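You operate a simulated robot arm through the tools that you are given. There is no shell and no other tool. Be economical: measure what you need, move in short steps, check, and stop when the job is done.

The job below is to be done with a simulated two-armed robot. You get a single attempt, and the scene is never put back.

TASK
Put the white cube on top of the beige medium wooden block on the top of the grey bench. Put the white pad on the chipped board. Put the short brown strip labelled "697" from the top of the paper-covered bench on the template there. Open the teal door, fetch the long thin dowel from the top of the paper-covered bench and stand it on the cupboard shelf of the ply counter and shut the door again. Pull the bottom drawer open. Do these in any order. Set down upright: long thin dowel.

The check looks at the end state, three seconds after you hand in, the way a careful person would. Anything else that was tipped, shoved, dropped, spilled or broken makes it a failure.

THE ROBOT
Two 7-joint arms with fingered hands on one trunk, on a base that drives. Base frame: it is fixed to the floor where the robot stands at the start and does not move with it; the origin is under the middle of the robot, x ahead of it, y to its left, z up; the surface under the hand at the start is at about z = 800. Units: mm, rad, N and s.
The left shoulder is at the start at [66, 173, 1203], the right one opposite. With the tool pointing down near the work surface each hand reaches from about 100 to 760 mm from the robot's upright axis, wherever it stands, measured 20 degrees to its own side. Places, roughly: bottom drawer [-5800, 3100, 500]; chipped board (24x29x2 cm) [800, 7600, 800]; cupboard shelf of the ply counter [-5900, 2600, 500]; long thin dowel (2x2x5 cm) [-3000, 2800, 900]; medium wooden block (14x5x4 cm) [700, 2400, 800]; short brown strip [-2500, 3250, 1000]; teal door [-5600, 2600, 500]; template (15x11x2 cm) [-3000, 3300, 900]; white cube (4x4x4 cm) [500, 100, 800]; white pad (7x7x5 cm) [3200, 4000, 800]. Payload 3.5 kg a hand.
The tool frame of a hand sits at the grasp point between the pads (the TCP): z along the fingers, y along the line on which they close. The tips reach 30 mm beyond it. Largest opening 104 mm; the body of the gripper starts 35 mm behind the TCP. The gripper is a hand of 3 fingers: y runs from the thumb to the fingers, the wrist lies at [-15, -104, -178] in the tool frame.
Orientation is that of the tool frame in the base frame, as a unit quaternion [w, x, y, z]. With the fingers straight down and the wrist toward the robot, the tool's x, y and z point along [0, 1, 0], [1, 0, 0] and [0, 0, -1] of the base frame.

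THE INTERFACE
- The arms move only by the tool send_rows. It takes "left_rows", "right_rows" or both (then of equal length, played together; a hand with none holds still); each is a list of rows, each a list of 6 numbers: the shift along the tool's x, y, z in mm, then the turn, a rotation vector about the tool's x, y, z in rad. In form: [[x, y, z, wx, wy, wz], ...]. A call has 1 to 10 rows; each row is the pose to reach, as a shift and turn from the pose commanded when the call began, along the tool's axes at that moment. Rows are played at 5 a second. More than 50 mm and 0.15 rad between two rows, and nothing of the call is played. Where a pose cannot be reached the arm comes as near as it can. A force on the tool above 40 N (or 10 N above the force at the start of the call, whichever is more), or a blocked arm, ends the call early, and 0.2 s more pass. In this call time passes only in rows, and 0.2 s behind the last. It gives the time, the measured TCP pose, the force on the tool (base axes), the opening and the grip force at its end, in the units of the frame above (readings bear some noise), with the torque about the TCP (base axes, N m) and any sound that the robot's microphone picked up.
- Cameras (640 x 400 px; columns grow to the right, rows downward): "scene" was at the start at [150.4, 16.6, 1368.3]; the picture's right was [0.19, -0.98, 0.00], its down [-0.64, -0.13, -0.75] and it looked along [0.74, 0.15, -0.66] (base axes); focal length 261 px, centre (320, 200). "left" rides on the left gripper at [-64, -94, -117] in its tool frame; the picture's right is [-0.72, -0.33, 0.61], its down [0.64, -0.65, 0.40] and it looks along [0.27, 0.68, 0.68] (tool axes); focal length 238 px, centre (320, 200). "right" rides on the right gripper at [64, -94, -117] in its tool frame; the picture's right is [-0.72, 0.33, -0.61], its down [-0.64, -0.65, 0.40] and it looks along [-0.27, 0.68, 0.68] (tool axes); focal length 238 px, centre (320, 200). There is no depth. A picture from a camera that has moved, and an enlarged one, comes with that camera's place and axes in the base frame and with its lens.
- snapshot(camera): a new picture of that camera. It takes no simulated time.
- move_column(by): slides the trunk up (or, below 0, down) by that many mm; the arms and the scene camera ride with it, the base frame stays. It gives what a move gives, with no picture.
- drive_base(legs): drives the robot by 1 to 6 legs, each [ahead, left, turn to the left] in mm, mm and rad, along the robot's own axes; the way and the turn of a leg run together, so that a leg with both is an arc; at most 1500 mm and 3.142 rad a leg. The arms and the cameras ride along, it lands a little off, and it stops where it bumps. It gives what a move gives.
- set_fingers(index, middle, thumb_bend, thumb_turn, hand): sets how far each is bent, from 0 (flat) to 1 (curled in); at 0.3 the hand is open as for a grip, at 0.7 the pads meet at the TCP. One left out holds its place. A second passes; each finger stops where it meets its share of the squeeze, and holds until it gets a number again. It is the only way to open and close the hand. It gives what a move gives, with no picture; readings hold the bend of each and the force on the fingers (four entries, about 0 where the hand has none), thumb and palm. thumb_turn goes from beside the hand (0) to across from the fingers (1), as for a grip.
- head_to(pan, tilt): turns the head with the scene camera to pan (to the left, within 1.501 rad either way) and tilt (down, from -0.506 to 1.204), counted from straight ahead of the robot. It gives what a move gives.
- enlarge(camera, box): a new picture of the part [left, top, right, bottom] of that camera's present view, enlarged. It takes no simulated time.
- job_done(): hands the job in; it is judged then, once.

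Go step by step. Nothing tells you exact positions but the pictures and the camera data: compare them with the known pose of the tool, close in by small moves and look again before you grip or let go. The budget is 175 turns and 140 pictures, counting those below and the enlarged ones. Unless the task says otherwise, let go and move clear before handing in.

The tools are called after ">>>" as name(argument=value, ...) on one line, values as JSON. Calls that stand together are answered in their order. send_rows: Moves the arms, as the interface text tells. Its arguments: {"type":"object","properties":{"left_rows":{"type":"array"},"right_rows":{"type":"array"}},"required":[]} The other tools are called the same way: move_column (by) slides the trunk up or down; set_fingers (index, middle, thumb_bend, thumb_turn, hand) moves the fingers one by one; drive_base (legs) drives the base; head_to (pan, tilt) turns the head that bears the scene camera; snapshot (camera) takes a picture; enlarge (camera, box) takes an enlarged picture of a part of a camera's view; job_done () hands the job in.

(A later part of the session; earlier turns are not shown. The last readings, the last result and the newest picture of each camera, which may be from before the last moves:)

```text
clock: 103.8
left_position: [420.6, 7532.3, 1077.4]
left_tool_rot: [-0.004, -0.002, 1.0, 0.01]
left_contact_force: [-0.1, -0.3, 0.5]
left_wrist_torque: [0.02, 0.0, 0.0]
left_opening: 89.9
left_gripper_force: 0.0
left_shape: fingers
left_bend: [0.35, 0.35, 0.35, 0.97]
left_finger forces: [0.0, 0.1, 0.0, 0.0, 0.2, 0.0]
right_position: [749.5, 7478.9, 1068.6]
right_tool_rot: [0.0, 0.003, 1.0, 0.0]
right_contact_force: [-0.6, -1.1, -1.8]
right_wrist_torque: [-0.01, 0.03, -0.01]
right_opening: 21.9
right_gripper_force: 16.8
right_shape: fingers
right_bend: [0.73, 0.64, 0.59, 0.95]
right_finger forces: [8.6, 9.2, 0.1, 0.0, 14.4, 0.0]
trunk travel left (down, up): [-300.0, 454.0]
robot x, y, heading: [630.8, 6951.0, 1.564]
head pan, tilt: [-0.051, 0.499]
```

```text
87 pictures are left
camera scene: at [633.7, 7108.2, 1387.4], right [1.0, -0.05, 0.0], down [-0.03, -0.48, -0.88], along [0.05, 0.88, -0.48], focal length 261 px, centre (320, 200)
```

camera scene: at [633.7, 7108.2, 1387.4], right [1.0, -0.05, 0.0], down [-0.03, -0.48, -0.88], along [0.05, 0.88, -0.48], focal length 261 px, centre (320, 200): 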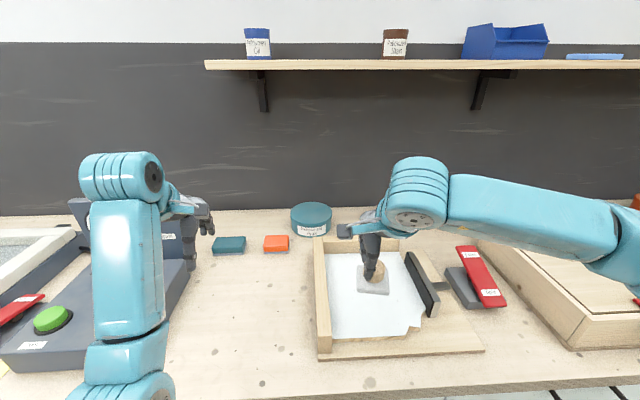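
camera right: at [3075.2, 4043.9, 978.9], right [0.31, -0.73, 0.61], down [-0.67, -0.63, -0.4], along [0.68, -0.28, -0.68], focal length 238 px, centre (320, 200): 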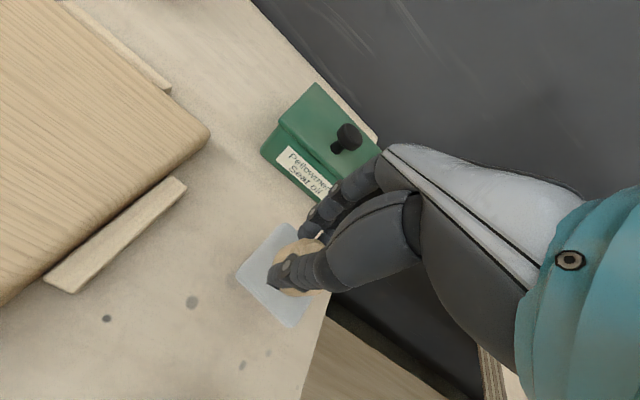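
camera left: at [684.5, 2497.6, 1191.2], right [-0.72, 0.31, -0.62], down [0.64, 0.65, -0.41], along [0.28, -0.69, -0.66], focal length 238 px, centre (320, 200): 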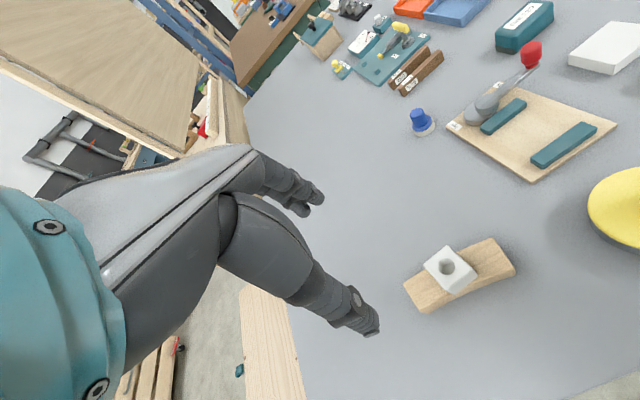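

The chipped white board lies in its wooden frame, centred at about (805, 7645). I drive 150 mm closer and bring the pad over its middle.

>>> drive_base(legs=[[150, 0, 0]])

>>> send_rows(right_rows=[[-20, 5, 35, 0, 0, 0], [-40, 10, 70, 0, 0, 0], [-55, 15, 105, 0, 0, 0], [-55, 15, 140, 0, 0, 0]])

>>> snapshot(camera="scene")

>>> snapshot(camera="right")

```text
clock: 105.2
left_position: [420.9, 7681.7, 1076.3]
left_tool_rot: [-0.005, 0.0, 1.0, 0.009]
left_contact_force: [0.1, 0.4, 0.4]
left_wrist_torque: [-0.02, 0.0, 0.01]
left_opening: 90.5
left_gripper_force: 0.1
left_shape: fingers
left_bend: [0.35, 0.35, 0.35, 0.97]
left_finger forces: [0.0, 0.0, 0.0, 0.0, 0.0, 0.0]
right_position: [750.8, 7629.8, 1066.1]
right_tool_rot: [0.0, 0.003, 1.0, 0.0]
right_contact_force: [-1.6, 0.2, -0.2]
right_wrist_torque: [0.02, 0.01, 0.02]
right_opening: 22.1
right_gripper_force: 16.1
right_shape: fingers
right_bend: [0.73, 0.64, 0.59, 0.95]
right_finger forces: [8.4, 9.1, 0.1, 0.0, 14.4, 0.1]
trunk travel left (down, up): [-300.0, 454.0]
robot x, y, heading: [629.9, 7097.7, 1.569]
head pan, tilt: [-0.051, 0.499]
```

```text
clock: 106.2
left_position: [419.8, 7680.9, 1075.7]
left_tool_rot: [-0.003, -0.001, 1.0, 0.01]
left_contact_force: [-0.7, 0.0, -0.5]
left_wrist_torque: [0.04, -0.01, 0.02]
left_opening: 90.3
left_gripper_force: 0.0
left_shape: fingers
left_bend: [0.35, 0.35, 0.35, 0.97]
left_finger forces: [0.1, 0.0, 0.0, 0.0, 0.0, 0.0]
right_position: [806.4, 7643.8, 927.5]
right_tool_rot: [0.001, 0.002, 1.0, 0.0]
right_contact_force: [0.5, -0.1, -0.8]
right_wrist_torque: [-0.01, 0.02, 0.03]
right_opening: 21.8
right_gripper_force: 15.7
right_shape: fingers
right_bend: [0.73, 0.64, 0.59, 0.95]
right_finger forces: [8.3, 8.9, 0.0, 0.1, 14.2, 0.1]
trunk travel left (down, up): [-300.0, 454.0]
robot x, y, heading: [629.7, 7098.0, 1.566]
head pan, tilt: [-0.051, 0.499]
```

```text
86 pictures are left
camera scene: at [634.4, 7257.4, 1387.4], right [1.0, -0.06, 0.0], down [-0.03, -0.48, -0.88], along [0.05, 0.88, -0.48], focal length 261 px, centre (320, 200)
```

scene: 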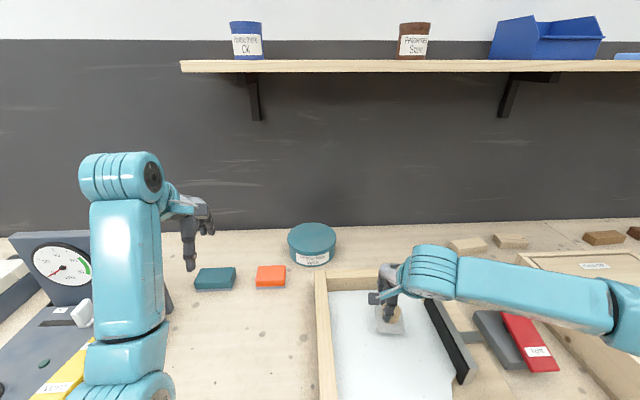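

```text
85 pictures are left
camera right: at [740.2, 7549.7, 1044.4], right [0.72, 0.32, 0.61], down [0.64, -0.66, -0.4], along [0.27, 0.68, -0.68], focal length 238 px, centre (320, 200)
```

right: 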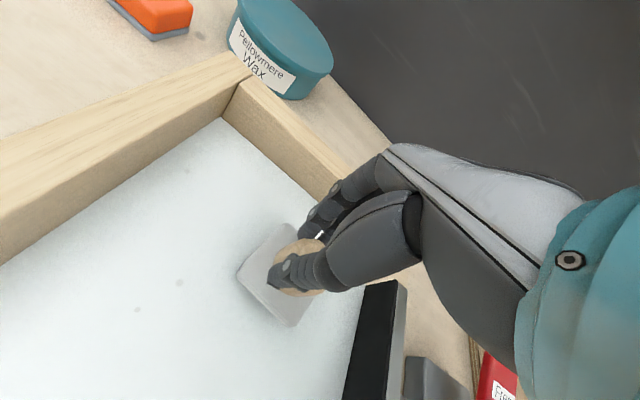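

The pad is above the middle of the board. I lower until contact.

>>> send_rows(right_rows=[[0, -5, 25, 0, 0, 0], [0, -10, 45, 0, 0, 0], [0, -10, 52, 0, 0, 0], [0, -10, 59, 0, 0, 0], [0, -10, 64, 0, 0, 0], [0, -10, 69, 0, 0, 0], [0, -10, 73, 0, 0, 0], [0, -10, 77, 0, 0, 0], [0, -10, 81, 0, 0, 0]])

>>> snapshot(camera="right")

```text
clock: 106.8
left_position: [420.0, 7680.8, 1076.8]
left_tool_rot: [-0.003, -0.001, 1.0, 0.011]
left_contact_force: [0.0, 0.0, -0.6]
left_wrist_torque: [0.01, -0.01, -0.01]
left_opening: 90.3
left_gripper_force: 0.1
left_shape: fingers
left_bend: [0.35, 0.35, 0.35, 0.97]
left_finger forces: [0.0, 0.1, 0.0, 0.1, 0.0, 0.0]
right_position: [800.5, 7639.1, 895.1]
right_tool_rot: [-0.007, -0.001, 1.0, 0.012]
right_contact_force: [-0.6, -4.7, 14.0]
right_wrist_torque: [-0.3, 0.06, 0.02]
right_opening: 0.3
right_gripper_force: 8.8
right_shape: fingers
right_bend: [0.74, 0.74, 0.7, 0.96]
right_finger forces: [0.0, 0.0, 0.0, 0.0, 16.2, 0.1]
trunk travel left (down, up): [-300.0, 454.0]
robot x, y, heading: [629.7, 7096.0, 1.57]
head pan, tilt: [-0.051, 0.499]
stopped in row 3 (right hand): the force on the tool passed its limit at 49 N (the readings are from after the stop); the commanded pose is now the measured one
```

```text
84 pictures are left
camera right: at [738.1, 7542.6, 1011.3], right [0.73, 0.31, 0.61], down [0.64, -0.64, -0.43], along [0.26, 0.7, -0.67], focal length 238 px, centre (320, 200)
```

right: 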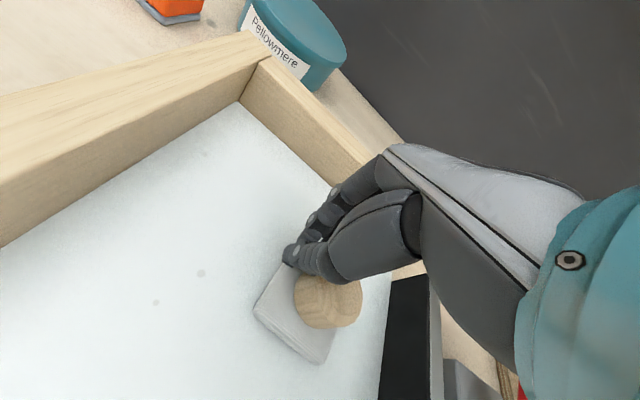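

Contact came earlier than expected and the pad slipped out of the fingers, apparently landing flat on the board. I raise the hand and inspect.

>>> send_rows(right_rows=[[0, 0, -30, 0, 0, 0], [0, 0, -70, 0, 0, 0], [0, 0, -110, 0, 0, 0], [0, 0, -150, 0, 0, 0]])

>>> snapshot(camera="right")

>>> enlarge(camera="scene", box=[300, 240, 540, 390])

```text
clock: 107.8
left_position: [420.8, 7681.3, 1077.8]
left_tool_rot: [-0.003, -0.001, 1.0, 0.011]
left_contact_force: [-0.2, 0.8, 0.6]
left_wrist_torque: [0.02, -0.03, -0.02]
left_opening: 90.2
left_gripper_force: 0.1
left_shape: fingers
left_bend: [0.35, 0.35, 0.35, 0.97]
left_finger forces: [0.0, 0.0, 0.0, 0.1, 0.0, 0.0]
right_position: [804.2, 7634.8, 1042.6]
right_tool_rot: [-0.003, 0.0, 1.0, 0.01]
right_contact_force: [0.5, -1.4, 0.3]
right_wrist_torque: [-0.01, 0.01, -0.03]
right_opening: 0.0
right_gripper_force: 0.1
right_shape: fingers
right_bend: [0.74, 0.74, 0.7, 0.97]
right_finger forces: [0.1, 0.1, 0.0, 0.0, 0.0, 0.0]
trunk travel left (down, up): [-300.0, 454.0]
robot x, y, heading: [629.4, 7097.7, 1.566]
head pan, tilt: [-0.051, 0.499]
```

```text
83 pictures are left
camera right: at [740.7, 7539.5, 1159.8], right [0.72, 0.32, 0.61], down [0.64, -0.65, -0.42], along [0.26, 0.7, -0.67], focal length 238 px, centre (320, 200)
```

right: 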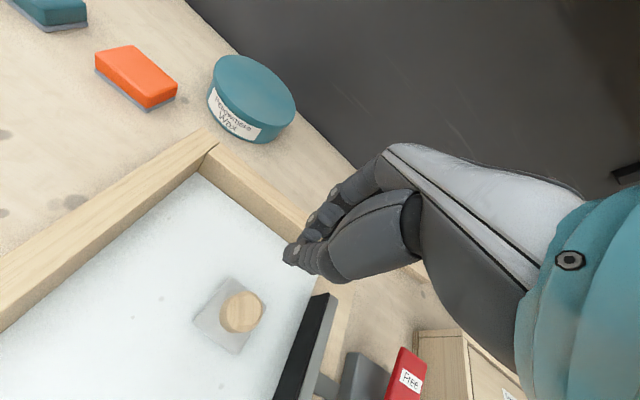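

```text
2.67 times, centred on (420, 315) of scene
camera zoom: at [634.3, 7257.0, 1387.4], right [1.0, -0.06, 0.0], down [-0.03, -0.48, -0.88], along [0.05, 0.88, -0.48], focal length 696 px, centre (53, -107)
```

zoom: 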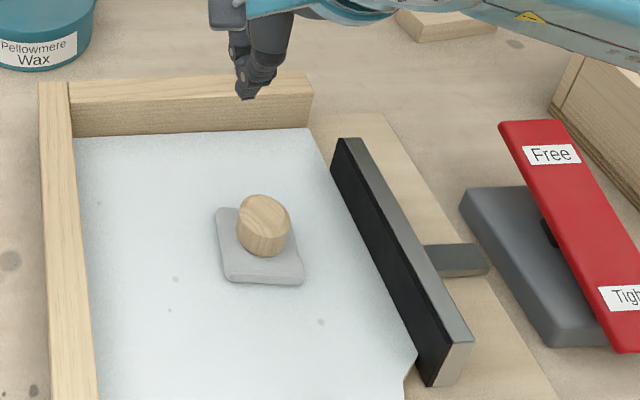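

The pad lies flat on the board. Now I back off, turn toward the paper-covered bench region (-3000, 3000) and look at the way.

>>> drive_base(legs=[[-700, 0, 0], [0, 0, 2.1]])

>>> set_fingers(hand="right", index=0.3, middle=0.3, thumb_bend=0.3)

>>> head_to(pan=0.0, tilt=0.2)

>>> snapshot(camera="scene")

```text
clock: 116.7
left_position: [234.7, 5916.5, 1076.8]
left_tool_rot: [0.011, 0.872, -0.49, -0.001]
left_contact_force: [0.3, -0.3, -0.1]
left_wrist_torque: [-0.01, -0.05, -0.02]
left_opening: 90.2
left_gripper_force: 0.1
left_shape: fingers
left_bend: [0.35, 0.35, 0.35, 0.97]
left_finger forces: [0.1, 0.0, 0.0, 0.0, 0.0, 0.0]
right_position: [74.8, 6269.6, 1043.0]
right_tool_rot: [0.009, 0.871, -0.492, 0.0]
right_contact_force: [0.4, 0.8, -0.7]
right_wrist_torque: [-0.03, -0.03, -0.01]
right_opening: 0.2
right_gripper_force: 0.2
right_shape: fingers
right_bend: [0.74, 0.74, 0.7, 0.97]
right_finger forces: [0.0, 0.1, 0.0, 0.0, 0.0, 0.0]
trunk travel left (down, up): [-300.0, 454.0]
robot x, y, heading: [628.8, 6397.5, -2.604]
head pan, tilt: [-0.051, 0.499]
```

```text
clock: 117.7
left_position: [235.2, 5917.4, 1076.8]
left_tool_rot: [0.012, 0.871, -0.49, -0.002]
left_contact_force: [-0.3, -0.2, -1.0]
left_wrist_torque: [0.02, -0.01, -0.05]
left_opening: 90.2
left_gripper_force: 0.1
left_shape: fingers
left_bend: [0.35, 0.35, 0.35, 0.97]
left_finger forces: [0.1, 0.1, 0.1, 0.1, 0.0, 0.0]
right_position: [75.7, 6268.8, 1042.5]
right_tool_rot: [0.011, 0.871, -0.491, 0.0]
right_contact_force: [0.0, 0.2, 0.0]
right_wrist_torque: [0.01, 0.03, -0.01]
right_opening: 102.7
right_gripper_force: 0.1
right_shape: fingers
right_bend: [0.3, 0.3, 0.3, 0.97]
right_finger forces: [0.1, 0.0, 0.1, 0.0, 0.0, 0.1]
trunk travel left (down, up): [-300.0, 454.0]
robot x, y, heading: [626.5, 6397.6, -2.602]
head pan, tilt: [-0.051, 0.499]
```

```text
clock: 118.5
left_position: [234.6, 5917.4, 1076.6]
left_tool_rot: [0.012, 0.872, -0.49, -0.001]
left_contact_force: [0.4, 0.7, 0.0]
left_wrist_torque: [0.0, 0.0, 0.01]
left_opening: 90.1
left_gripper_force: 0.0
left_shape: fingers
left_bend: [0.35, 0.35, 0.35, 0.97]
left_finger forces: [0.0, 0.1, 0.0, 0.0, 0.0, 0.0]
right_position: [75.5, 6269.6, 1043.4]
right_tool_rot: [0.01, 0.871, -0.492, 0.001]
right_contact_force: [-0.7, 0.7, 0.3]
right_wrist_torque: [0.0, -0.01, 0.01]
right_opening: 102.7
right_gripper_force: 0.1
right_shape: fingers
right_bend: [0.3, 0.3, 0.3, 0.97]
right_finger forces: [0.0, 0.1, 0.1, 0.1, 0.0, 0.1]
trunk travel left (down, up): [-300.0, 454.0]
robot x, y, heading: [626.1, 6397.6, -2.605]
head pan, tilt: [0.0, 0.201]
```

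```text
81 pictures are left
camera scene: at [485.3, 6316.1, 1415.0], right [-0.51, 0.86, 0.0], down [0.17, 0.1, -0.98], along [-0.84, -0.5, -0.2], focal length 261 px, centre (320, 200)
```

scene: 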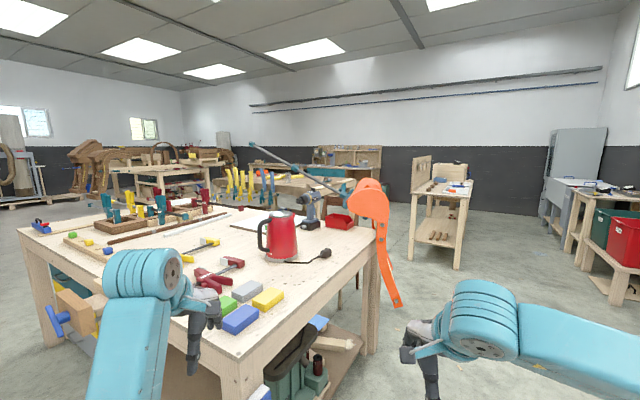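

A big bench occupies x -1150..75, y 3710..5800. I go around: along -x at y ≈ 6400 to x ≈ -1850, turn to face -y, advance, and look.

>>> drive_base(legs=[[0, 0, -0.54], [1300, 0, 0], [1150, 0, 0], [0, 0, 1.571], [1400, 0, 0]])

>>> head_to(pan=-0.3, tilt=0.25)

>>> snapshot(camera="scene")

```text
clock: 139.5
left_position: [-1563.7, 5074.8, 1074.7]
left_tool_rot: [0.007, 1.0, 0.019, 0.004]
left_contact_force: [0.5, -0.8, -0.5]
left_wrist_torque: [0.04, 0.0, 0.03]
left_opening: 90.2
left_gripper_force: 0.1
left_shape: fingers
left_bend: [0.35, 0.35, 0.35, 0.97]
left_finger forces: [0.0, 0.0, 0.1, 0.0, 0.1, 0.0]
right_position: [-1950.8, 5107.7, 1041.1]
right_tool_rot: [0.008, 1.0, 0.017, 0.006]
right_contact_force: [-0.4, -1.1, -0.8]
right_wrist_torque: [0.05, 0.01, 0.0]
right_opening: 102.9
right_gripper_force: 0.0
right_shape: fingers
right_bend: [0.3, 0.3, 0.3, 0.97]
right_finger forces: [0.0, 0.0, 0.0, 0.1, 0.1, 0.1]
trunk travel left (down, up): [-300.0, 454.0]
robot x, y, heading: [-1794.8, 5654.4, -1.543]
head pan, tilt: [0.0, 0.201]
stopped in leg 5: the robot was blocked; the commanded pose is now the measured one
```

```text
clock: 140.3
left_position: [-1564.4, 5078.6, 1077.2]
left_tool_rot: [0.011, 1.0, 0.018, 0.004]
left_contact_force: [0.0, 0.0, 0.1]
left_wrist_torque: [-0.01, 0.0, 0.0]
left_opening: 90.4
left_gripper_force: 0.0
left_shape: fingers
left_bend: [0.35, 0.35, 0.35, 0.97]
left_finger forces: [0.0, 0.0, 0.1, 0.0, 0.0, 0.0]
right_position: [-1949.1, 5110.5, 1042.8]
right_tool_rot: [0.009, 1.0, 0.019, 0.005]
right_contact_force: [0.2, -0.5, 0.0]
right_wrist_torque: [0.0, -0.01, -0.03]
right_opening: 103.0
right_gripper_force: 0.0
right_shape: fingers
right_bend: [0.3, 0.3, 0.3, 0.97]
right_finger forces: [0.1, 0.1, 0.1, 0.1, 0.0, 0.1]
trunk travel left (down, up): [-300.0, 454.0]
robot x, y, heading: [-1791.8, 5656.8, -1.545]
head pan, tilt: [-0.3, 0.25]
```

```text
80 pictures are left
camera scene: at [-1818.2, 5496.6, 1410.5], right [-0.96, 0.27, 0.0], down [0.07, 0.24, -0.97], along [-0.26, -0.93, -0.25], focal length 261 px, centre (320, 200)
```

scene: 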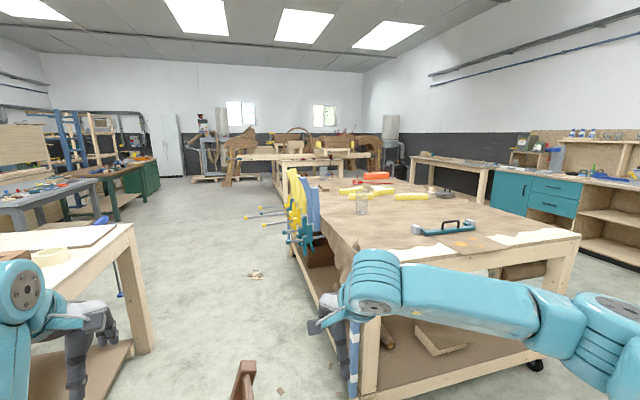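

The robot was stopped by something; I see a brown wooden top at the bottom of the picture. I look down.

>>> head_to(pan=0.1, tilt=0.95)

>>> snapshot(camera="scene")

```text
clock: 141.3
left_position: [-1564.2, 5078.9, 1077.5]
left_tool_rot: [0.01, 1.0, 0.019, 0.003]
left_contact_force: [-0.9, -0.2, -0.6]
left_wrist_torque: [0.0, -0.01, -0.02]
left_opening: 90.3
left_gripper_force: 0.1
left_shape: fingers
left_bend: [0.35, 0.35, 0.35, 0.97]
left_finger forces: [0.0, 0.0, 0.0, 0.0, 0.0, 0.0]
right_position: [-1949.6, 5110.9, 1043.6]
right_tool_rot: [0.01, 1.0, 0.016, 0.005]
right_contact_force: [0.0, 0.2, 0.2]
right_wrist_torque: [-0.01, 0.0, -0.01]
right_opening: 102.9
right_gripper_force: 0.0
right_shape: fingers
right_bend: [0.3, 0.3, 0.3, 0.97]
right_finger forces: [0.0, 0.0, 0.0, 0.0, 0.1, 0.0]
trunk travel left (down, up): [-300.0, 454.0]
robot x, y, heading: [-1794.0, 5655.5, -1.545]
head pan, tilt: [0.099, 0.949]
```

```text
79 pictures are left
camera scene: at [-1784.0, 5515.0, 1350.0], right [-0.99, -0.13, 0.0], down [-0.1, 0.81, -0.58], along [0.07, -0.58, -0.81], focal length 261 px, centre (320, 200)
```

scene: 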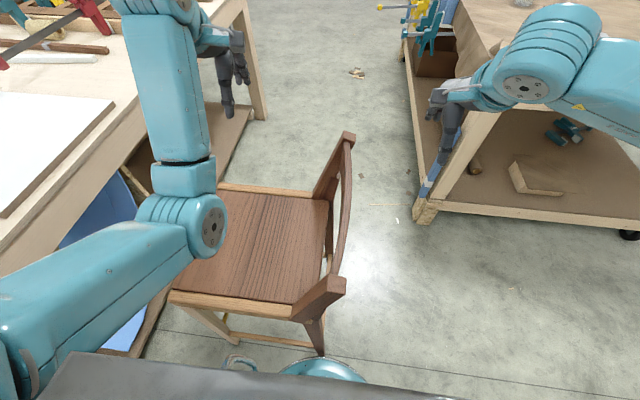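

It is a chair; I touched it only lightly. I back away and go round on the other side: west of the chair, then along -x past the end of the paper-covered bench (brown paper top, x ≈ -2270..-3470) to its far side.

>>> drive_base(legs=[[-300, 0, 0], [0, -460, 0], [620, 0, 0], [0, 0, -1.597]])

>>> head_to(pan=0.5, tilt=0.45)

>>> snapshot(camera="scene")

```text
clock: 152.7
left_position: [-2823.6, 5111.8, 1075.6]
left_tool_rot: [0.01, 0.709, -0.705, -0.005]
left_contact_force: [-0.4, 0.1, -0.8]
left_wrist_torque: [-0.05, 0.02, 0.03]
left_opening: 90.6
left_gripper_force: 0.1
left_shape: fingers
left_bend: [0.35, 0.35, 0.35, 0.97]
left_finger forces: [0.0, 0.0, 0.0, 0.1, 0.0, 0.0]
right_position: [-2779.9, 5495.6, 1043.4]
right_tool_rot: [0.011, 0.708, -0.706, -0.003]
right_contact_force: [0.7, -0.8, 0.8]
right_wrist_torque: [-0.02, -0.01, -0.03]
right_opening: 102.8
right_gripper_force: 0.1
right_shape: fingers
right_bend: [0.3, 0.3, 0.3, 0.97]
right_finger forces: [0.0, 0.0, 0.0, 0.0, 0.0, 0.1]
trunk travel left (down, up): [-300.0, 454.0]
robot x, y, heading: [-2244.0, 5321.3, 3.139]
head pan, tilt: [0.099, 0.949]
```

```text
clock: 153.6
left_position: [-2821.9, 5110.7, 1078.0]
left_tool_rot: [0.009, 0.709, -0.705, -0.004]
left_contact_force: [0.0, 0.0, 0.7]
left_wrist_torque: [0.0, -0.02, -0.01]
left_opening: 90.2
left_gripper_force: 0.1
left_shape: fingers
left_bend: [0.35, 0.35, 0.35, 0.97]
left_finger forces: [0.0, 0.0, 0.1, 0.0, 0.0, 0.0]
right_position: [-2779.2, 5495.7, 1043.5]
right_tool_rot: [0.01, 0.709, -0.705, -0.003]
right_contact_force: [0.6, -0.2, -0.1]
right_wrist_torque: [-0.02, -0.02, -0.01]
right_opening: 102.9
right_gripper_force: 0.1
right_shape: fingers
right_bend: [0.3, 0.3, 0.3, 0.97]
right_finger forces: [0.0, 0.0, 0.0, 0.0, 0.0, 0.0]
trunk travel left (down, up): [-300.0, 454.0]
robot x, y, heading: [-2243.6, 5325.8, 3.144]
head pan, tilt: [0.499, 0.45]
```

```text
78 pictures are left
camera scene: at [-2391.6, 5279.6, 1391.8], right [-0.48, 0.88, 0.0], down [0.38, 0.21, -0.9], along [-0.79, -0.43, -0.44], focal length 261 px, centre (320, 200)
```

scene: 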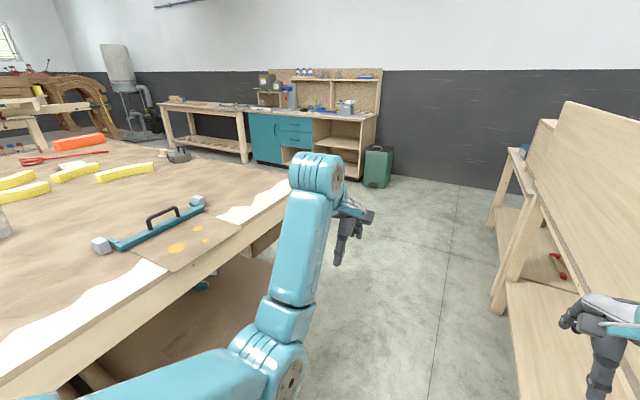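

The teal-doored ply counter is visible beyond the bench. I continue along -x, turn to face -y in the aisle between the bench and the counter, and look at the bench from there.

>>> drive_base(legs=[[900, 120, 0], [900, 100, 0], [0, 0, 1.571], [1300, 0, 0]])

>>> move_column(by=100)

>>> head_to(pan=0.9, tilt=0.5)

>>> snapshot(camera="scene")

```text
clock: 155.5
left_position: [-2956.9, 5102.9, 1093.2]
left_tool_rot: [-0.018, -0.694, 0.719, 0.018]
left_contact_force: [0.2, -0.8, 0.1]
left_wrist_torque: [-0.01, 0.02, 0.0]
left_opening: 90.5
left_gripper_force: 0.1
left_shape: fingers
left_bend: [0.35, 0.35, 0.35, 0.97]
left_finger forces: [0.1, 0.1, 0.0, 0.0, 0.1, 0.0]
right_position: [-2879.3, 5486.3, 1039.1]
right_tool_rot: [-0.001, -0.705, 0.71, 0.005]
right_contact_force: [-0.3, 0.3, 0.9]
right_wrist_torque: [0.0, 0.02, 0.03]
right_opening: 103.3
right_gripper_force: 0.1
right_shape: fingers
right_bend: [0.3, 0.3, 0.3, 0.97]
right_finger forces: [0.0, 0.0, 0.0, 0.0, 0.0, 0.1]
trunk travel left (down, up): [-300.0, 454.0]
robot x, y, heading: [-2393.1, 5302.8, 3.099]
head pan, tilt: [0.499, 0.45]
stopped in leg 1: the robot was blocked; the commanded pose is now the measured one
```

```text
clock: 156.9
left_position: [-2965.7, 5097.2, 1187.1]
left_tool_rot: [-0.015, -0.698, 0.716, 0.013]
left_contact_force: [0.0, 0.0, 0.7]
left_wrist_torque: [0.0, -0.02, 0.02]
left_opening: 90.4
left_gripper_force: 0.0
left_shape: fingers
left_bend: [0.35, 0.35, 0.35, 0.97]
left_finger forces: [0.0, 0.0, 0.1, 0.1, 0.0, 0.0]
right_position: [-2888.0, 5477.7, 1123.8]
right_tool_rot: [-0.012, 0.71, -0.705, 0.003]
right_contact_force: [0.1, -0.2, 0.5]
right_wrist_torque: [0.03, 0.03, -0.04]
right_opening: 103.1
right_gripper_force: 0.0
right_shape: fingers
right_bend: [0.3, 0.3, 0.3, 0.97]
right_finger forces: [0.1, 0.1, 0.0, 0.1, 0.0, 0.0]
trunk travel left (down, up): [-400.0, 354.0]
robot x, y, heading: [-2396.1, 5296.9, 3.106]
head pan, tilt: [0.499, 0.45]
```

```text
clock: 157.7
left_position: [-2967.4, 5096.6, 1186.4]
left_tool_rot: [-0.013, -0.697, 0.716, 0.015]
left_contact_force: [-0.3, -0.2, 0.6]
left_wrist_torque: [0.01, 0.01, 0.02]
left_opening: 90.2
left_gripper_force: 0.1
left_shape: fingers
left_bend: [0.35, 0.35, 0.35, 0.97]
left_finger forces: [0.0, 0.0, 0.0, 0.0, 0.0, 0.0]
right_position: [-2889.9, 5478.5, 1127.8]
right_tool_rot: [-0.011, 0.708, -0.706, 0.004]
right_contact_force: [0.2, -0.9, -0.1]
right_wrist_torque: [0.02, -0.04, -0.01]
right_opening: 103.3
right_gripper_force: 0.1
right_shape: fingers
right_bend: [0.3, 0.3, 0.3, 0.97]
right_finger forces: [0.1, 0.0, 0.0, 0.0, 0.1, 0.0]
trunk travel left (down, up): [-400.0, 354.0]
robot x, y, heading: [-2397.3, 5297.0, 3.109]
head pan, tilt: [0.901, 0.499]
```

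```text
77 pictures are left
camera scene: at [-2469.3, 5219.3, 1489.6], right [-0.76, 0.65, 0.02], down [0.29, 0.37, -0.88], along [-0.58, -0.67, -0.47], focal length 261 px, centre (320, 200)
```

scene: 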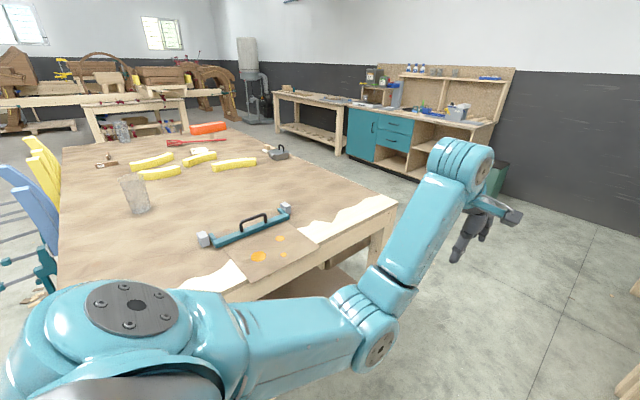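

Blocked again, probably the right arm brushing the ply bench on my right. I look that way before moving.

>>> head_to(pan=-0.7, tilt=0.7)

>>> snapshot(camera="scene")

```text
clock: 159.4
left_position: [-2965.4, 5097.1, 1187.0]
left_tool_rot: [-0.014, -0.697, 0.717, 0.015]
left_contact_force: [0.0, -0.5, 0.3]
left_wrist_torque: [0.01, 0.03, -0.02]
left_opening: 90.5
left_gripper_force: 0.1
left_shape: fingers
left_bend: [0.35, 0.35, 0.35, 0.97]
left_finger forces: [0.0, 0.1, 0.0, 0.1, 0.0, 0.0]
right_position: [-2889.3, 5477.3, 1127.9]
right_tool_rot: [-0.009, 0.709, -0.705, 0.002]
right_contact_force: [0.8, 0.1, -0.1]
right_wrist_torque: [0.01, -0.02, -0.02]
right_opening: 103.1
right_gripper_force: 0.0
right_shape: fingers
right_bend: [0.3, 0.3, 0.3, 0.97]
right_finger forces: [0.0, 0.0, 0.1, 0.0, 0.0, 0.1]
trunk travel left (down, up): [-400.0, 354.0]
robot x, y, heading: [-2393.9, 5300.7, 3.107]
head pan, tilt: [-0.7, 0.7]
```

```text
76 pictures are left
camera scene: at [-2473.8, 5345.6, 1472.9], right [0.67, 0.74, -0.01], down [0.46, -0.43, -0.78], along [-0.58, 0.52, -0.63], focal length 261 px, centre (320, 200)
```

scene: 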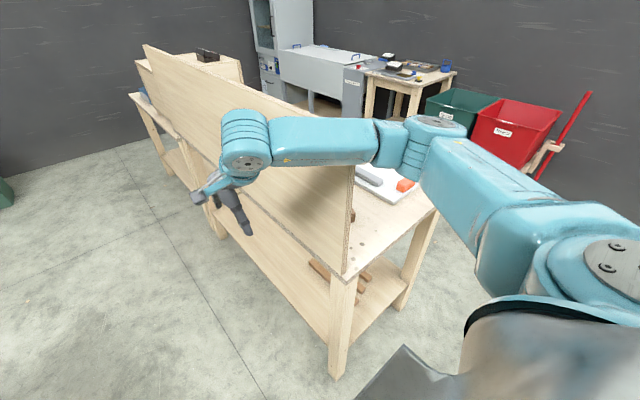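

The right forearm is against the end of the ply panel. I back off, shift 300 mm left and go on past it.

>>> drive_base(legs=[[-200, 0, 0], [0, 310, 0.03]])

>>> snapshot(camera="scene")

```text
clock: 160.1
left_position: [-2967.4, 5098.5, 1185.2]
left_tool_rot: [-0.012, -0.695, 0.718, 0.012]
left_contact_force: [0.1, -0.9, -0.9]
left_wrist_torque: [0.0, 0.0, -0.01]
left_opening: 90.6
left_gripper_force: 0.1
left_shape: fingers
left_bend: [0.35, 0.35, 0.35, 0.97]
left_finger forces: [0.1, 0.0, 0.1, 0.0, 0.1, 0.0]
right_position: [-2888.4, 5477.1, 1128.9]
right_tool_rot: [-0.008, 0.71, -0.704, 0.003]
right_contact_force: [-0.3, -0.3, 0.0]
right_wrist_torque: [0.0, -0.01, 0.01]
right_opening: 103.1
right_gripper_force: 0.2
right_shape: fingers
right_bend: [0.3, 0.3, 0.3, 0.97]
right_finger forces: [0.0, 0.1, 0.0, 0.0, 0.1, 0.0]
trunk travel left (down, up): [-400.0, 354.0]
robot x, y, heading: [-2392.2, 5293.5, 3.101]
head pan, tilt: [-0.7, 0.7]
stopped in leg 1: the robot was blocked; the commanded pose is now the measured one
```

```text
75 pictures are left
camera scene: at [-2476.5, 5345.8, 1473.0], right [0.67, 0.74, 0.0], down [0.47, -0.43, -0.77], along [-0.57, 0.52, -0.63], focal length 261 px, centre (320, 200)
```

scene: 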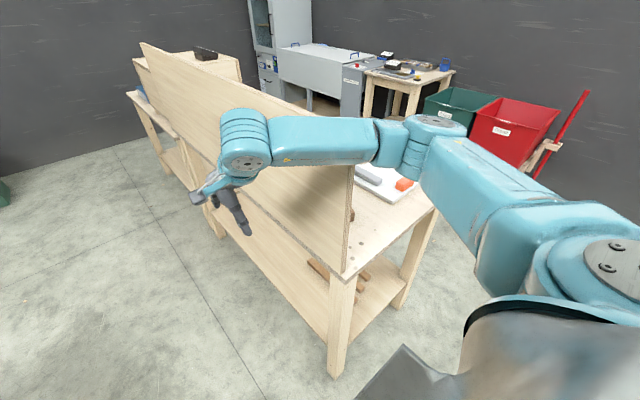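

Backing is blocked too; I try a pure sidestep to the left, away from the panel.

>>> drive_base(legs=[[0, 150, 0]])

>>> head_to(pan=0.9, tilt=0.95)

>>> snapshot(camera="scene")

```text
clock: 161.4
left_position: [-2990.2, 4955.1, 1176.6]
left_tool_rot: [-0.01, -0.696, 0.718, 0.005]
left_contact_force: [0.4, 1.0, 0.2]
left_wrist_torque: [0.04, 0.0, -0.01]
left_opening: 90.3
left_gripper_force: 0.1
left_shape: fingers
left_bend: [0.35, 0.35, 0.35, 0.97]
left_finger forces: [0.0, 0.0, 0.0, 0.0, 0.0, 0.0]
right_position: [-2910.6, 5335.2, 1117.2]
right_tool_rot: [-0.013, 0.71, -0.704, 0.011]
right_contact_force: [-0.9, 0.4, 0.0]
right_wrist_torque: [0.01, -0.01, 0.04]
right_opening: 103.1
right_gripper_force: 0.0
right_shape: fingers
right_bend: [0.3, 0.3, 0.3, 0.98]
right_finger forces: [0.1, 0.1, 0.0, 0.1, 0.0, 0.0]
trunk travel left (down, up): [-400.0, 354.0]
robot x, y, heading: [-2400.3, 5148.0, 3.109]
head pan, tilt: [-0.7, 0.7]
```

```text
clock: 163.1
left_position: [-2989.2, 4957.0, 1178.4]
left_tool_rot: [-0.01, -0.697, 0.717, 0.005]
left_contact_force: [0.1, -0.3, -0.6]
left_wrist_torque: [0.02, 0.01, 0.0]
left_opening: 90.4
left_gripper_force: 0.1
left_shape: fingers
left_bend: [0.35, 0.35, 0.35, 0.97]
left_finger forces: [0.0, 0.0, 0.1, 0.0, 0.1, 0.1]
right_position: [-2910.2, 5335.7, 1117.4]
right_tool_rot: [-0.014, 0.71, -0.704, 0.01]
right_contact_force: [0.0, 0.5, 0.3]
right_wrist_torque: [0.02, -0.02, 0.06]
right_opening: 103.1
right_gripper_force: 0.0
right_shape: fingers
right_bend: [0.3, 0.3, 0.3, 0.98]
right_finger forces: [0.0, 0.1, 0.0, 0.0, 0.0, 0.0]
trunk travel left (down, up): [-400.0, 354.0]
robot x, y, heading: [-2399.4, 5149.6, 3.102]
head pan, tilt: [0.901, 0.949]
```

```text
74 pictures are left
camera scene: at [-2486.4, 5094.5, 1451.1], right [-0.76, 0.65, 0.0], down [0.53, 0.62, -0.58], along [-0.38, -0.44, -0.81], focal length 261 px, centre (320, 200)
```

scene: 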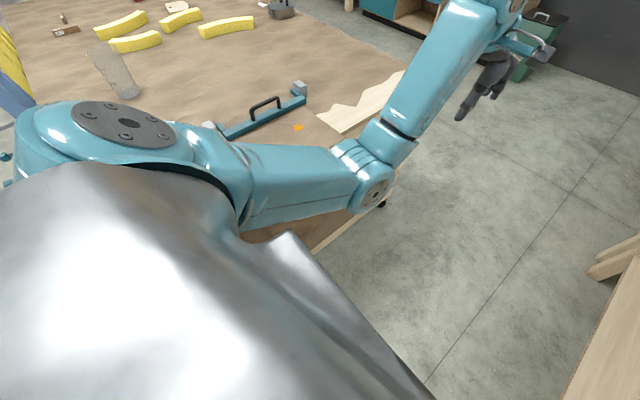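

Free again. I drive ahead (along -x) with the clearance on both sides, then turn to face -y in the aisle.

>>> drive_base(legs=[[800, 0, 0.03], [750, 0, 0], [0, 0, 1.571]])

>>> head_to(pan=0.5, tilt=0.35)

>>> snapshot(camera="scene")

```text
clock: 174.9
left_position: [-3739.8, 4585.9, 1178.2]
left_tool_rot: [0.011, 1.0, 0.001, 0.004]
left_contact_force: [-0.2, -0.1, -0.3]
left_wrist_torque: [-0.02, 0.0, 0.04]
left_opening: 90.5
left_gripper_force: 0.0
left_shape: fingers
left_bend: [0.35, 0.35, 0.35, 0.97]
left_finger forces: [0.0, 0.0, 0.1, 0.0, 0.0, 0.1]
right_position: [-4121.2, 4651.7, 1117.8]
right_tool_rot: [-0.018, 1.0, 0.019, -0.002]
right_contact_force: [-0.2, 0.2, -0.6]
right_wrist_torque: [0.0, 0.01, 0.01]
right_opening: 103.2
right_gripper_force: 0.1
right_shape: fingers
right_bend: [0.3, 0.3, 0.3, 0.98]
right_finger forces: [0.1, 0.0, 0.1, 0.0, 0.1, 0.0]
trunk travel left (down, up): [-400.0, 354.0]
robot x, y, heading: [-3946.3, 5171.9, -1.57]
head pan, tilt: [0.901, 0.949]
```

```text
clock: 175.9
left_position: [-3739.7, 4585.4, 1177.1]
left_tool_rot: [0.011, 1.0, 0.002, 0.004]
left_contact_force: [0.4, 0.9, -0.4]
left_wrist_torque: [-0.02, -0.02, 0.0]
left_opening: 90.5
left_gripper_force: 0.1
left_shape: fingers
left_bend: [0.35, 0.35, 0.35, 0.97]
left_finger forces: [0.1, 0.0, 0.0, 0.0, 0.1, 0.1]
right_position: [-4121.1, 4652.9, 1117.0]
right_tool_rot: [-0.017, 1.0, 0.019, -0.002]
right_contact_force: [-0.3, -0.7, -0.1]
right_wrist_torque: [-0.01, -0.01, -0.02]
right_opening: 103.0
right_gripper_force: 0.1
right_shape: fingers
right_bend: [0.3, 0.3, 0.3, 0.98]
right_finger forces: [0.1, 0.1, 0.0, 0.1, 0.1, 0.0]
trunk travel left (down, up): [-400.0, 354.0]
robot x, y, heading: [-3950.3, 5167.7, -1.572]
head pan, tilt: [0.499, 0.351]
```

```text
73 pictures are left
camera scene: at [-3907.3, 5049.3, 1502.2], right [-0.88, -0.48, 0.0], down [-0.16, 0.3, -0.94], along [0.45, -0.83, -0.34], focal length 261 px, centre (320, 200)
```

scene: 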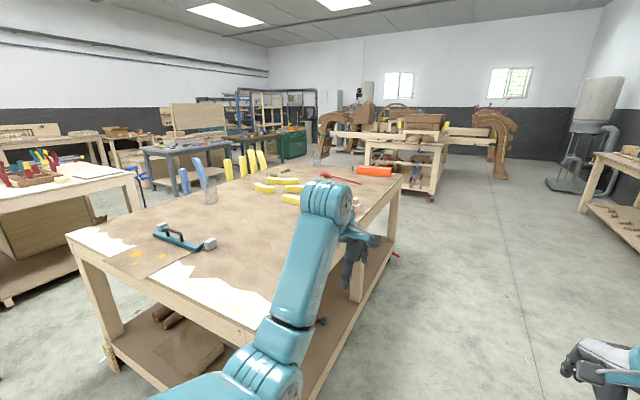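

The bench spans x ≈ -2270..-3420, y ≈ 2500..4500; the aisle is clear. I drive down to y ≈ 3250 and turn to face the bench (+x).

>>> drive_base(legs=[[1000, 0, 0], [950, 0, 0], [0, 0, 1.571]])

>>> head_to(pan=0.0, tilt=0.5)

>>> snapshot(camera="scene")

```text
clock: 189.5
left_position: [-3384.7, 3431.3, 1177.9]
left_tool_rot: [0.005, 0.705, 0.709, 0.011]
left_contact_force: [0.8, -0.2, -0.3]
left_wrist_torque: [0.03, 0.0, -0.01]
left_opening: 90.6
left_gripper_force: 0.1
left_shape: fingers
left_bend: [0.35, 0.35, 0.35, 0.97]
left_finger forces: [0.0, 0.0, 0.0, 0.1, 0.0, 0.0]
right_position: [-3449.2, 3050.8, 1115.8]
right_tool_rot: [-0.011, 0.692, 0.722, -0.015]
right_contact_force: [-0.5, 0.0, 0.2]
right_wrist_torque: [0.0, -0.01, -0.02]
right_opening: 103.5
right_gripper_force: 0.0
right_shape: fingers
right_bend: [0.3, 0.3, 0.3, 0.98]
right_finger forces: [0.0, 0.0, 0.0, 0.1, 0.0, 0.0]
trunk travel left (down, up): [-400.0, 354.0]
robot x, y, heading: [-3965.4, 3218.0, 0.001]
head pan, tilt: [0.499, 0.351]
```

```text
clock: 190.4
left_position: [-3384.1, 3432.9, 1177.9]
left_tool_rot: [0.005, 0.704, 0.71, 0.011]
left_contact_force: [-0.3, -0.4, 0.4]
left_wrist_torque: [0.02, 0.03, 0.01]
left_opening: 90.4
left_gripper_force: 0.0
left_shape: fingers
left_bend: [0.35, 0.35, 0.35, 0.97]
left_finger forces: [0.0, 0.0, 0.0, 0.1, 0.0, 0.0]
right_position: [-3450.7, 3051.7, 1117.3]
right_tool_rot: [-0.011, 0.692, 0.722, -0.014]
right_contact_force: [0.2, 0.7, 0.5]
right_wrist_torque: [0.04, -0.02, -0.02]
right_opening: 103.0
right_gripper_force: 0.0
right_shape: fingers
right_bend: [0.3, 0.3, 0.3, 0.98]
right_finger forces: [0.1, 0.0, 0.0, 0.0, 0.0, 0.0]
trunk travel left (down, up): [-400.0, 354.0]
robot x, y, heading: [-3968.2, 3217.7, 0.006]
head pan, tilt: [0.0, 0.499]
```

```text
72 pictures are left
camera scene: at [-3839.3, 3219.6, 1488.6], right [0.0, -1.0, 0.0], down [-0.48, 0.0, -0.88], along [0.88, 0.0, -0.48], focal length 261 px, centre (320, 200)
```

scene: 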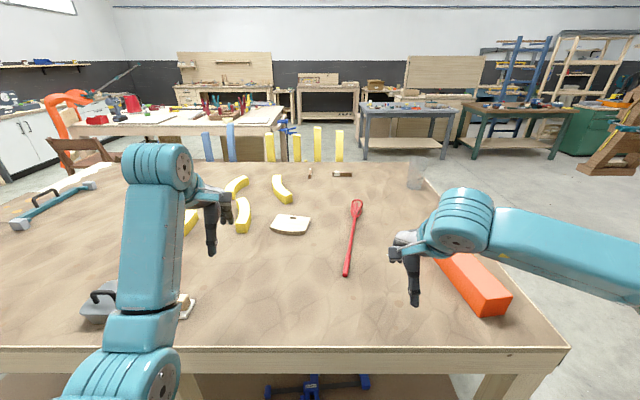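

I see the template near (-2970, 3340), a labelled strip and another piece near the far side; the dowel's place is hidden by the right hand. I zoom in.

>>> enlarge(camera="scene", box=[264, 150, 392, 240])

>>> snapshot(camera="right")

```text
4.44 times, centred on (328, 195) of scene
camera zoom: at [-3839.3, 3219.6, 1488.6], right [0.0, -1.0, 0.0], down [-0.48, 0.0, -0.88], along [0.88, 0.0, -0.48], focal length 1160 px, centre (284, 222)
```

zoom: 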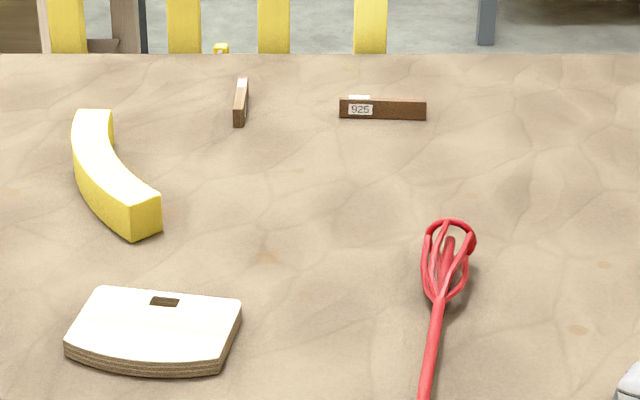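

```text
70 pictures are left
camera right: at [-3543.3, 3111.6, 1237.8], right [0.38, -0.7, 0.6], down [-0.64, -0.67, -0.38], along [0.67, -0.24, -0.7], focal length 238 px, centre (320, 200)
```

right: 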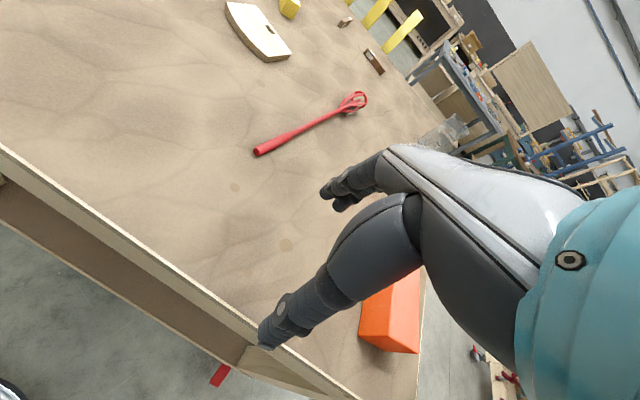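

The strip at about (-2430, 3275) is near the far edge, where clamps stand. I zoom in on that edge and the label.

>>> enlarge(camera="scene", box=[190, 110, 446, 190])

>>> enlarge(camera="scene", box=[296, 160, 360, 185])

```text
2.50 times, centred on (318, 150) of scene
camera zoom: at [-3839.3, 3219.6, 1488.6], right [0.0, -1.0, 0.0], down [-0.48, 0.0, -0.88], along [0.88, 0.0, -0.48], focal length 653 px, centre (325, 325)
```

zoom: 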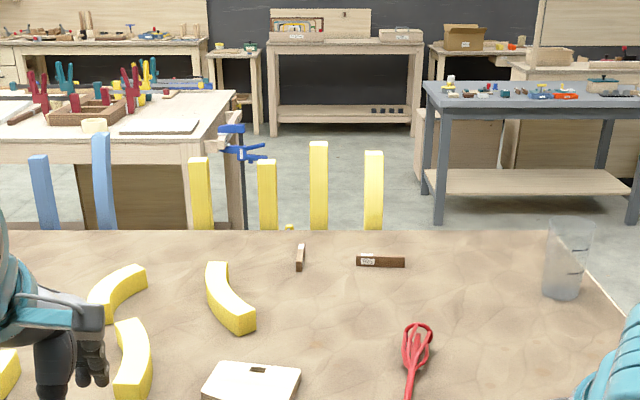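

```text
10.00 times, centred on (328, 172) of scene
camera zoom: at [-3839.3, 3219.6, 1488.6], right [0.0, -1.0, 0.0], down [-0.48, 0.0, -0.88], along [0.88, 0.0, -0.48], focal length 2610 px, centre (240, 475)
```

zoom: 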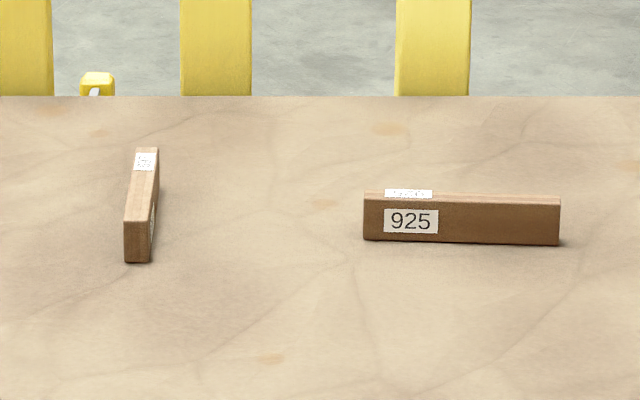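

The strip stands on edge near (-2455, 3275), with "925" beside it. A clear cup stands near (-3000, 2850), where the dowel should be; I zoom in there.

>>> enlarge(camera="scene", box=[380, 140, 476, 240])

```text
4.00 times, centred on (428, 190) of scene
camera zoom: at [-3839.3, 3219.6, 1488.6], right [0.0, -1.0, 0.0], down [-0.48, 0.0, -0.88], along [0.88, 0.0, -0.48], focal length 1044 px, centre (-112, 240)
```

zoom: 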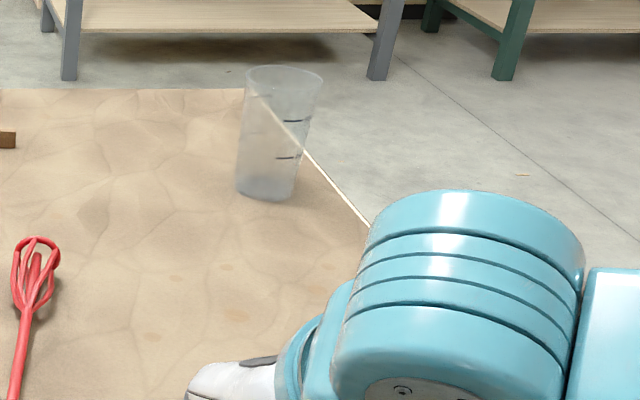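

That is just a measuring cup near (-2625, 2735). The right wrist hides the dowel's place, so I retract the right hand and look again.

>>> send_rows(right_rows=[[0, -40, 0, 0, 0, 0], [0, -80, 0, 0, 0, 0], [30, -120, 0, 0, 0, 0], [60, -150, 0, 0, 0, 0]])

>>> snapshot(camera="scene")

```text
clock: 191.4
left_position: [-3384.8, 3431.9, 1177.2]
left_tool_rot: [0.005, 0.704, 0.71, 0.011]
left_contact_force: [0.3, -0.1, 0.2]
left_wrist_torque: [0.01, -0.01, 0.02]
left_opening: 90.4
left_gripper_force: 0.1
left_shape: fingers
left_bend: [0.35, 0.35, 0.35, 0.97]
left_finger forces: [0.0, 0.0, 0.0, 0.0, 0.0, 0.0]
right_position: [-3601.6, 3105.0, 1122.5]
right_tool_rot: [-0.011, 0.692, 0.722, -0.013]
right_contact_force: [0.1, 0.5, -1.0]
right_wrist_torque: [0.0, -0.01, 0.02]
right_opening: 102.9
right_gripper_force: 0.0
right_shape: fingers
right_bend: [0.3, 0.3, 0.3, 0.98]
right_finger forces: [0.0, 0.0, 0.1, 0.1, 0.0, 0.0]
trunk travel left (down, up): [-400.0, 354.0]
robot x, y, heading: [-3965.9, 3218.7, -0.002]
head pan, tilt: [0.0, 0.499]
```

```text
66 pictures are left
camera scene: at [-3839.3, 3220.2, 1488.6], right [0.0, -1.0, 0.0], down [-0.48, 0.0, -0.88], along [0.88, 0.0, -0.48], focal length 261 px, centre (320, 200)
```

scene: 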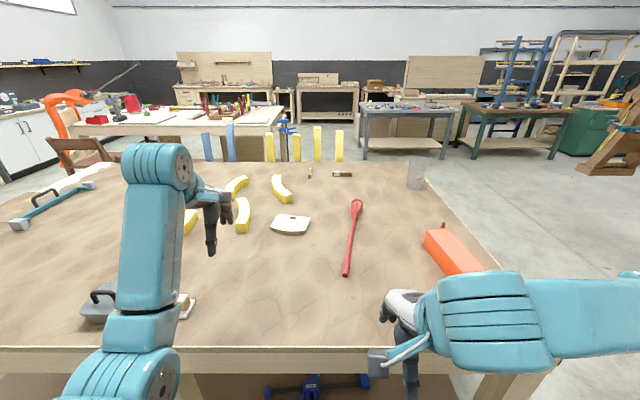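

A small peg shows behind the orange block at pixel (444, 226); that should be the dowel. I zoom in.

>>> enlarge(camera="scene", box=[400, 200, 512, 270])

```text
5.71 times, centred on (456, 235) of scene
camera zoom: at [-3839.3, 3220.2, 1488.6], right [0.0, -1.0, 0.0], down [-0.48, 0.0, -0.88], along [0.88, 0.0, -0.48], focal length 1492 px, centre (-457, 0)
```

zoom: 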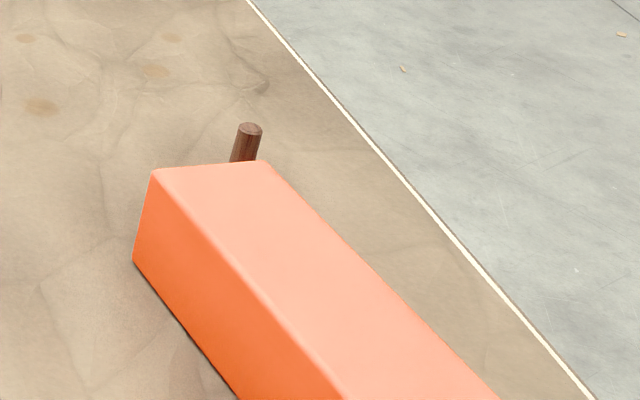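

The dowel stands behind the orange block near (-3010, 2752), only about 110 mm from the bench's south edge (y ≈ 2640). I drive round to the south side and face +y there.

>>> drive_base(legs=[[0, -950, 0], [830, 0, 0], [0, 0, 1.571]])

>>> head_to(pan=-0.2, tilt=0.65)

>>> snapshot(camera="scene")

```text
clock: 204.2
left_position: [-3355.4, 2846.7, 1178.4]
left_tool_rot: [-0.004, -0.009, 1.0, 0.011]
left_contact_force: [-0.3, 0.3, -0.5]
left_wrist_torque: [-0.01, -0.02, 0.01]
left_opening: 90.4
left_gripper_force: 0.0
left_shape: fingers
left_bend: [0.35, 0.35, 0.35, 0.97]
left_finger forces: [0.0, 0.0, 0.0, 0.0, 0.0, 0.0]
right_position: [-3025.7, 2633.4, 1122.5]
right_tool_rot: [0.003, -0.026, 0.999, -0.018]
right_contact_force: [0.5, 0.0, -0.7]
right_wrist_torque: [-0.01, 0.03, 0.02]
right_opening: 103.1
right_gripper_force: 0.0
right_shape: fingers
right_bend: [0.3, 0.3, 0.3, 0.98]
right_finger forces: [0.0, 0.0, 0.1, 0.1, 0.1, 0.1]
trunk travel left (down, up): [-400.0, 354.0]
robot x, y, heading: [-3139.0, 2264.9, 1.581]
head pan, tilt: [0.0, 0.499]
```

```text
clock: 205.0
left_position: [-3355.2, 2847.9, 1177.9]
left_tool_rot: [-0.004, -0.009, 1.0, 0.011]
left_contact_force: [0.1, 0.0, -0.1]
left_wrist_torque: [0.0, -0.01, 0.01]
left_opening: 90.5
left_gripper_force: 0.1
left_shape: fingers
left_bend: [0.35, 0.35, 0.35, 0.97]
left_finger forces: [0.0, 0.1, 0.1, 0.1, 0.0, 0.0]
right_position: [-3025.7, 2633.4, 1121.3]
right_tool_rot: [0.002, -0.026, 1.0, -0.018]
right_contact_force: [0.3, 0.0, -1.4]
right_wrist_torque: [0.01, 0.01, -0.02]
right_opening: 103.0
right_gripper_force: 0.1
right_shape: fingers
right_bend: [0.3, 0.3, 0.3, 0.98]
right_finger forces: [0.0, 0.0, 0.1, 0.1, 0.0, 0.0]
trunk travel left (down, up): [-400.0, 354.0]
robot x, y, heading: [-3135.6, 2263.5, 1.58]
head pan, tilt: [-0.201, 0.649]
```

```text
64 pictures are left
camera scene: at [-3121.9, 2390.7, 1475.3], right [0.98, -0.19, 0.0], down [-0.11, -0.59, -0.8], along [0.15, 0.78, -0.6], focal length 261 px, centre (320, 200)
```

scene: 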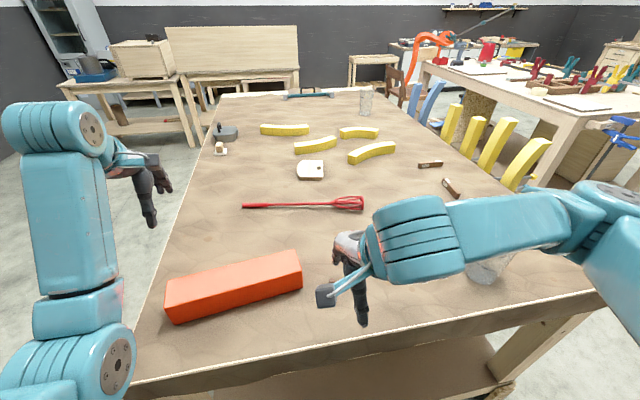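

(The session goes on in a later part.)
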